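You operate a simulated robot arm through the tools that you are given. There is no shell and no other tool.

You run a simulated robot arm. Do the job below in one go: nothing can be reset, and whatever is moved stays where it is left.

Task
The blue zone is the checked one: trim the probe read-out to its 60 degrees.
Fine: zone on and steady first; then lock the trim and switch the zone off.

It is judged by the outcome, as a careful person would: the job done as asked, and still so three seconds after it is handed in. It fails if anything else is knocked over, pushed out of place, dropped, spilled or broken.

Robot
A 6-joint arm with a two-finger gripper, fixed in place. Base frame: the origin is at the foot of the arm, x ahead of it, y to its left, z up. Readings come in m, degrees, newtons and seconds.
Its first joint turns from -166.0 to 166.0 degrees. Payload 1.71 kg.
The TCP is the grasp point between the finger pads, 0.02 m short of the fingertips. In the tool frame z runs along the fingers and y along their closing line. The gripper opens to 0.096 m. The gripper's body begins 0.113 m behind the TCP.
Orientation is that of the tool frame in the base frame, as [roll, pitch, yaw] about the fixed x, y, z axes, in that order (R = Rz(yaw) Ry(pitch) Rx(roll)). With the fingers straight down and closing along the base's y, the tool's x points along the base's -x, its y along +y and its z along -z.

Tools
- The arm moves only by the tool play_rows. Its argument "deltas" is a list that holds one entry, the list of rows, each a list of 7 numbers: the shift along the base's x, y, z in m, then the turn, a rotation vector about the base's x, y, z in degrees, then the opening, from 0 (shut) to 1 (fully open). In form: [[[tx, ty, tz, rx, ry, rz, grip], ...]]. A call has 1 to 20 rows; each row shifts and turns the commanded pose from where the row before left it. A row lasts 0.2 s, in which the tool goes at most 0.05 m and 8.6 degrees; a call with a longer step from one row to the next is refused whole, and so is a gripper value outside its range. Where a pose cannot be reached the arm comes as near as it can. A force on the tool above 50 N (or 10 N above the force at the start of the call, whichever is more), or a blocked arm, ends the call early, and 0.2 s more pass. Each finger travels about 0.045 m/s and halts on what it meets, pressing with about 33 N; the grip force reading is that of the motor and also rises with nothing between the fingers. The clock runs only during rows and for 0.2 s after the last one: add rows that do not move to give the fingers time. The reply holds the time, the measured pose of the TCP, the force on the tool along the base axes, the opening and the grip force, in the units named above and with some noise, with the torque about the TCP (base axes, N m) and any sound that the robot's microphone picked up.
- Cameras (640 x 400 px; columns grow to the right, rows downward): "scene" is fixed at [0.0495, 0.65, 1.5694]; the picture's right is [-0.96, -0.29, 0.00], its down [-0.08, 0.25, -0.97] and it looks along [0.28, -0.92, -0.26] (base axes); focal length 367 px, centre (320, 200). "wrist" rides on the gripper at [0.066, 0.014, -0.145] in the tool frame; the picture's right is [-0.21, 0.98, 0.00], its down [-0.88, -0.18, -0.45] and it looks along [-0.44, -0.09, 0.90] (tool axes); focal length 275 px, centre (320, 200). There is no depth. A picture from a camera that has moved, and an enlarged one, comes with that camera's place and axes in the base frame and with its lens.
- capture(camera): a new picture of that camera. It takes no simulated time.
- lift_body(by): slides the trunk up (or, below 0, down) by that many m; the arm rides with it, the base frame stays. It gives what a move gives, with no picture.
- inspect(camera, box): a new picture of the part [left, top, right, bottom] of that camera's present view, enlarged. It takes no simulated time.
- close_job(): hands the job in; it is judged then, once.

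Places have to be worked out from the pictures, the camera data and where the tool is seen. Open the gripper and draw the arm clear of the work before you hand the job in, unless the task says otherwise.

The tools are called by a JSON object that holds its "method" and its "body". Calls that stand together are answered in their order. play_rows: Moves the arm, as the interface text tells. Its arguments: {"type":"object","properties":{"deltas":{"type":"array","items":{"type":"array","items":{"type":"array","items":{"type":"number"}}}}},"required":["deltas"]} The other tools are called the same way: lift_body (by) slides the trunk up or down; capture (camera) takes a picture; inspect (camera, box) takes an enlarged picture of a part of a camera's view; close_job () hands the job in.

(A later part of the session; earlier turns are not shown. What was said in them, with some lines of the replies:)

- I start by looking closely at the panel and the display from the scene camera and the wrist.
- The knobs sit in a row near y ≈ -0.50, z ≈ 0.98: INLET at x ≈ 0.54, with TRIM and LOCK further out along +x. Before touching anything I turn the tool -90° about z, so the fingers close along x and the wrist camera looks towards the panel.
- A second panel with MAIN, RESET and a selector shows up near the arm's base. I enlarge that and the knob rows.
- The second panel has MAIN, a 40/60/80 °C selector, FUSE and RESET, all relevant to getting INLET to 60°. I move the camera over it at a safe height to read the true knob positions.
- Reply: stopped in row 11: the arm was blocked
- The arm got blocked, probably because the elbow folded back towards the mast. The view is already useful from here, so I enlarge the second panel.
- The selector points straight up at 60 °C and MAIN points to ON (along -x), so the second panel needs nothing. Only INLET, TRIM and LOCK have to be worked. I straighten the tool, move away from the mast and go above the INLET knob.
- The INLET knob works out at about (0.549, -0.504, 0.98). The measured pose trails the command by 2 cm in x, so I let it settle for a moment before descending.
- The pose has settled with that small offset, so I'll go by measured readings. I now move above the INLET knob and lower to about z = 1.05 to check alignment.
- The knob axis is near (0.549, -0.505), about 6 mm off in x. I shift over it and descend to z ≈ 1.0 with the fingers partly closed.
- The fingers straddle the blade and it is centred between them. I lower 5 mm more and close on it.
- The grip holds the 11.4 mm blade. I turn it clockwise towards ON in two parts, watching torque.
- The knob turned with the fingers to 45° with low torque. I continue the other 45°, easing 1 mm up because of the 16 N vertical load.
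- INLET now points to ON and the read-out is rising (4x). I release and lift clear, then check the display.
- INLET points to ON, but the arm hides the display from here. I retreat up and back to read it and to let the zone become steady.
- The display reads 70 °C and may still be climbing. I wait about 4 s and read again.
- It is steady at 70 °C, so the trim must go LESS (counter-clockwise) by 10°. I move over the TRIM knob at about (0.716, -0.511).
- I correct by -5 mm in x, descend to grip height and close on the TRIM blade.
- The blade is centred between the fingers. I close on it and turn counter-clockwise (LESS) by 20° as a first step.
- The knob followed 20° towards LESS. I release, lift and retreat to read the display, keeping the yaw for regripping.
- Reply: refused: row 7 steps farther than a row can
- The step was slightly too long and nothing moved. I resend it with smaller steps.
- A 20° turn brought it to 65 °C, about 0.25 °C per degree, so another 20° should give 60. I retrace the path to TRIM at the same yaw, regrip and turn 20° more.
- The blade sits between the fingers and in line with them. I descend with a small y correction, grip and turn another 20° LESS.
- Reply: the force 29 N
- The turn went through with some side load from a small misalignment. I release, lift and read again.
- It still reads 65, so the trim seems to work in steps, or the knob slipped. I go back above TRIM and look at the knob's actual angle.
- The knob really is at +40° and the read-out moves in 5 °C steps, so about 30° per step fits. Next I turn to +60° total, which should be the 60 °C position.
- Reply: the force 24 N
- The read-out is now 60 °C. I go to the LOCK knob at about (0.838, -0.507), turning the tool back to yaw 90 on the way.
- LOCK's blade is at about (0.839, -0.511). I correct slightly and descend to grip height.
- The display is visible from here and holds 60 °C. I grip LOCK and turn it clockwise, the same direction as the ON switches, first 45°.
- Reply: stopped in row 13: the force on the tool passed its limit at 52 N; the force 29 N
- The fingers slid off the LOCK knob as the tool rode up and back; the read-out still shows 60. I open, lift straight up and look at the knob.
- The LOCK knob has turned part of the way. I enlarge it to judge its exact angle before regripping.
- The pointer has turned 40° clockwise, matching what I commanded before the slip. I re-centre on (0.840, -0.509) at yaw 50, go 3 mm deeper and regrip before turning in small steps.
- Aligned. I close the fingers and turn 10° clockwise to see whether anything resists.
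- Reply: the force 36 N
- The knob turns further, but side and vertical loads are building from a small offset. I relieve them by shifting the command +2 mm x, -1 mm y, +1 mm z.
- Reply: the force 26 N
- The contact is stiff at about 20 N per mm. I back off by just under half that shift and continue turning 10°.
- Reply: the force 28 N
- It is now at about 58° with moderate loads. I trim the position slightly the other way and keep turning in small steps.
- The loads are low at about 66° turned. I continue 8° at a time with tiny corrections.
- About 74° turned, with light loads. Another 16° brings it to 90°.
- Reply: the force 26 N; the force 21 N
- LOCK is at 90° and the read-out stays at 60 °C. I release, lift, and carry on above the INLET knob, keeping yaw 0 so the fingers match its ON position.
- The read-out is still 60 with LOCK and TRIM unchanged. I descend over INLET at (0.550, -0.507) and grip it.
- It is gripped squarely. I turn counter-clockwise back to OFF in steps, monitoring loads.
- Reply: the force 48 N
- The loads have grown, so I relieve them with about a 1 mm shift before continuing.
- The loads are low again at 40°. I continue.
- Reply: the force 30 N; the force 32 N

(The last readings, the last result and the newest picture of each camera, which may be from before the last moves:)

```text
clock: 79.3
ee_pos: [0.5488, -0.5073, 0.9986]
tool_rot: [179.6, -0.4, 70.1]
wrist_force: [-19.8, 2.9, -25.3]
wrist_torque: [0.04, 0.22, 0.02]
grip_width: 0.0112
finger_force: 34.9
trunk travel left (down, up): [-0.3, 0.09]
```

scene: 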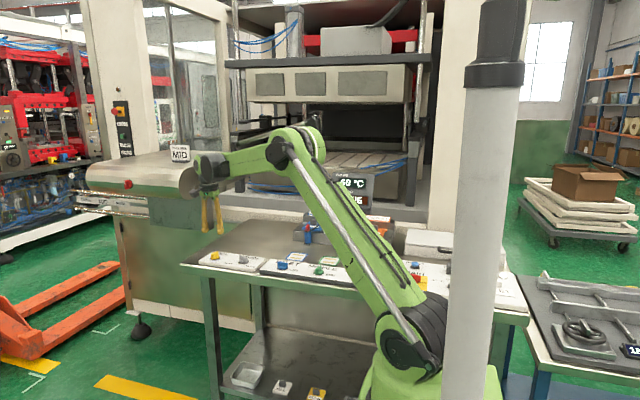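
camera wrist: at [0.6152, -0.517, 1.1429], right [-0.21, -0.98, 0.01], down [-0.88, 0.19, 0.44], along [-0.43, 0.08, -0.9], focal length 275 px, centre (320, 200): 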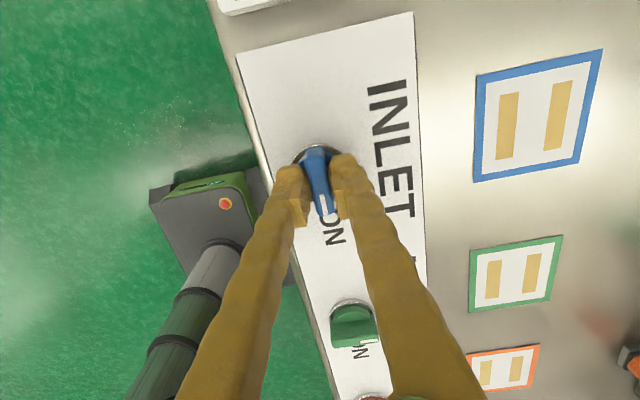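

At 70° there is some pull, so I correct by about -0.8 mm in x and z and finish the last 20°.

{"method": "play_rows", "body": {"deltas": [[[-0.0008, 0.0001, -0.0007, 0, 0, 0, 0.05], [0, 0, 0, 0, 0, 5, 0.05], [0, 0, 0, 0, 0, 5, 0.05], [0, 0, 0, 0, 0, 5, 0.05], [0, 0, 0, 0, 0, 5, 0.05], [0, 0, 0, 0, 0, 0, 0.05]]]}}

{"method": "capture", "body": {"camera": "wrist"}}

{"method": "inspect", "body": {"camera": "scene", "box": [180, 160, 400, 298]}}

```text
clock: 80.7
ee_pos: [0.5496, -0.5056, 0.9984]
tool_rot: [179.4, -0.3, 90.1]
wrist_force: [1.1, -12.9, 10.1]
wrist_torque: [-0.16, -0.02, 0.0]
grip_width: 0.011
finger_force: 34.8
trunk travel left (down, up): [-0.3, 0.09]
```

```text
taken
camera wrist: at [0.5626, -0.44, 1.1435], right [0.98, -0.2, 0.01], down [-0.19, -0.88, 0.44], along [-0.08, -0.43, -0.9], focal length 275 px, centre (320, 200)
```

wrist: 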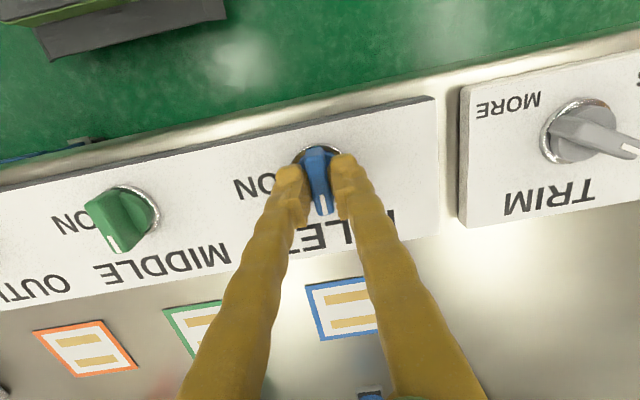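

```text
2.90 times, centred on (290, 229) of scene
camera zoom: at [0.0495, 0.65, 1.5694], right [-0.96, -0.29, 0.0], down [-0.08, 0.25, -0.97], along [0.28, -0.92, -0.26], focal length 1064 px, centre (407, 116)
```

zoom: 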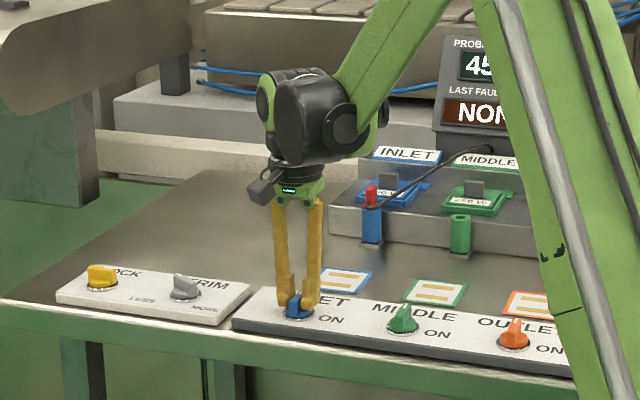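

INLET points back to OFF and the read-out is falling. I release, lift and draw the arm clear.

{"method": "play_rows", "body": {"deltas": [[[0, 0, 0, 0, 0, 0, 0.2], [0, 0, 0, 0, 0, 0, 0.35], [0, 0, 0, 0, 0, 0, 0.5], [0, 0, 0, 0, 0, 0, 0.5], [0, 0, 0.02, 0, 0, 0, 0.5], [0, 0, 0.03, 0, 0, 0, 0.5], [0, 0, 0.04, 0, 0, 0, 0.7], [0, 0, 0.04, 0, 0, 0, 1], [0, 0.02, 0.04, 0, 0, 0, 1], [0, 0.02, 0.04, 0, 0, 0, 1], [0, 0.03, 0.02, 0, 0, 0, 1], [0, 0.03, 0.02, 0, 0, 0, 1], [0, 0, 0, 0, 0, 0, 1], [0, 0, 0, 0, 0, 0, 1], [0, 0, 0, 0, 0, 0, 1], [0, 0, 0, 0, 0, 0, 1], [0, 0, 0, 0, 0, 0, 1]]]}}

{"method": "capture", "body": {"camera": "wrist"}}

{"method": "inspect", "body": {"camera": "scene", "box": [180, 160, 400, 298]}}

{"method": "inspect", "body": {"camera": "scene", "box": [190, 235, 290, 285]}}

```text
clock: 84.3
ee_pos: [0.547, -0.4051, 1.2486]
tool_rot: [179.4, -0.4, 90.0]
wrist_force: [-0.3, -0.2, 0.7]
wrist_torque: [0.0, 0.02, 0.01]
grip_width: 0.0959
finger_force: 0.1
trunk travel left (down, up): [-0.3, 0.09]
```

```text
taken
camera wrist: at [0.5609, -0.339, 1.3931], right [0.98, -0.21, 0.01], down [-0.19, -0.88, 0.44], along [-0.08, -0.43, -0.9], focal length 275 px, centre (320, 200)
```

wrist: 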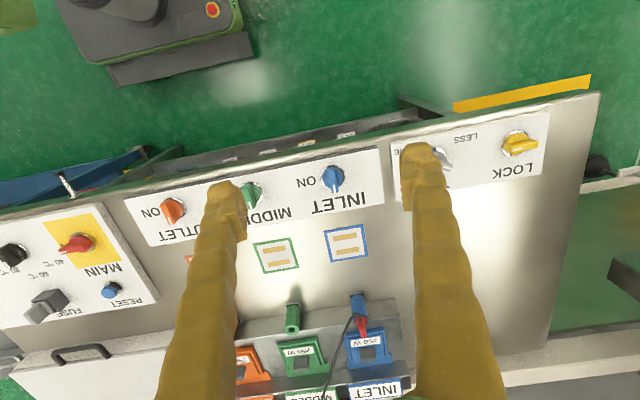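

```text
2.90 times, centred on (290, 229) of scene
camera zoom: at [0.0495, 0.65, 1.5694], right [-0.96, -0.29, 0.0], down [-0.08, 0.25, -0.97], along [0.28, -0.92, -0.26], focal length 1064 px, centre (407, 116)
```

zoom: 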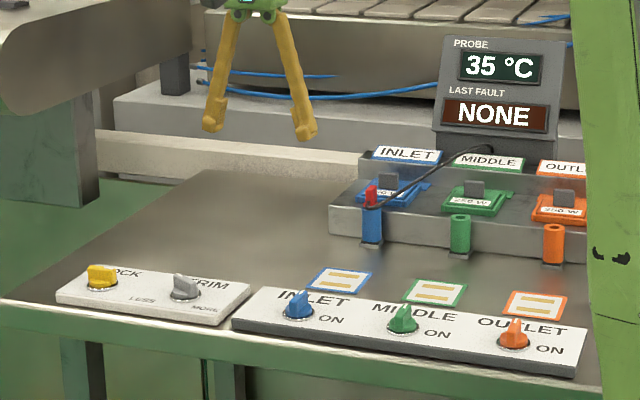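

```text
6.40 times, centred on (240, 260) of scene
camera zoom: at [0.0495, 0.65, 1.5694], right [-0.96, -0.29, 0.0], down [-0.08, 0.25, -0.97], along [0.28, -0.92, -0.26], focal length 2348 px, centre (832, -184)
```

zoom: 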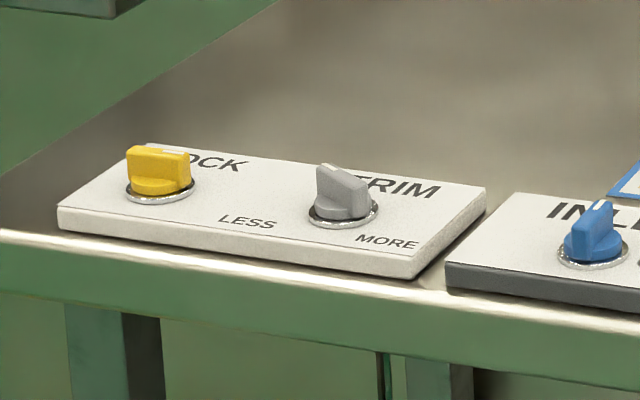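

INLET is off, TRIM sits where the read-out held 60 °C, LOCK is turned fully to 90°, and no fault is shown. The arm is clear with the gripper open, so I hand the job in.

{"method": "close_job", "body": {}}

```text
The job is handed in.
```

I turned the blue (INLET) zone on and waited until the read-out held steady at 70 °C. I then trimmed it down to 60 °C, turned LOCK and switched the zone off. The job is handed in.

- **Trim:** the read-out moves in 5 °C steps. TRIM ended 60° towards LESS. The display held 60 °C until I switched the zone off.
- **Lock:** LOCK has no position marks, so I turned it 90° clockwise, the same way the ON switches turn. I didn't test whether TRIM is actually held. The fingers slipped off LOCK partway through, so I regripped it and finished the turn.
- **End state:** INLET points to OFF and the display had dropped to 35 °C and was still cooling at the last look. It shows no fault, and I saw nothing else moved or knocked over. The gripper is open and the arm is clear.

Early on, the arm was blocked once while moving over the second panel, probably by its own mast. I touched nothing on that panel: MAIN was already on and the selector already at 60 °C.
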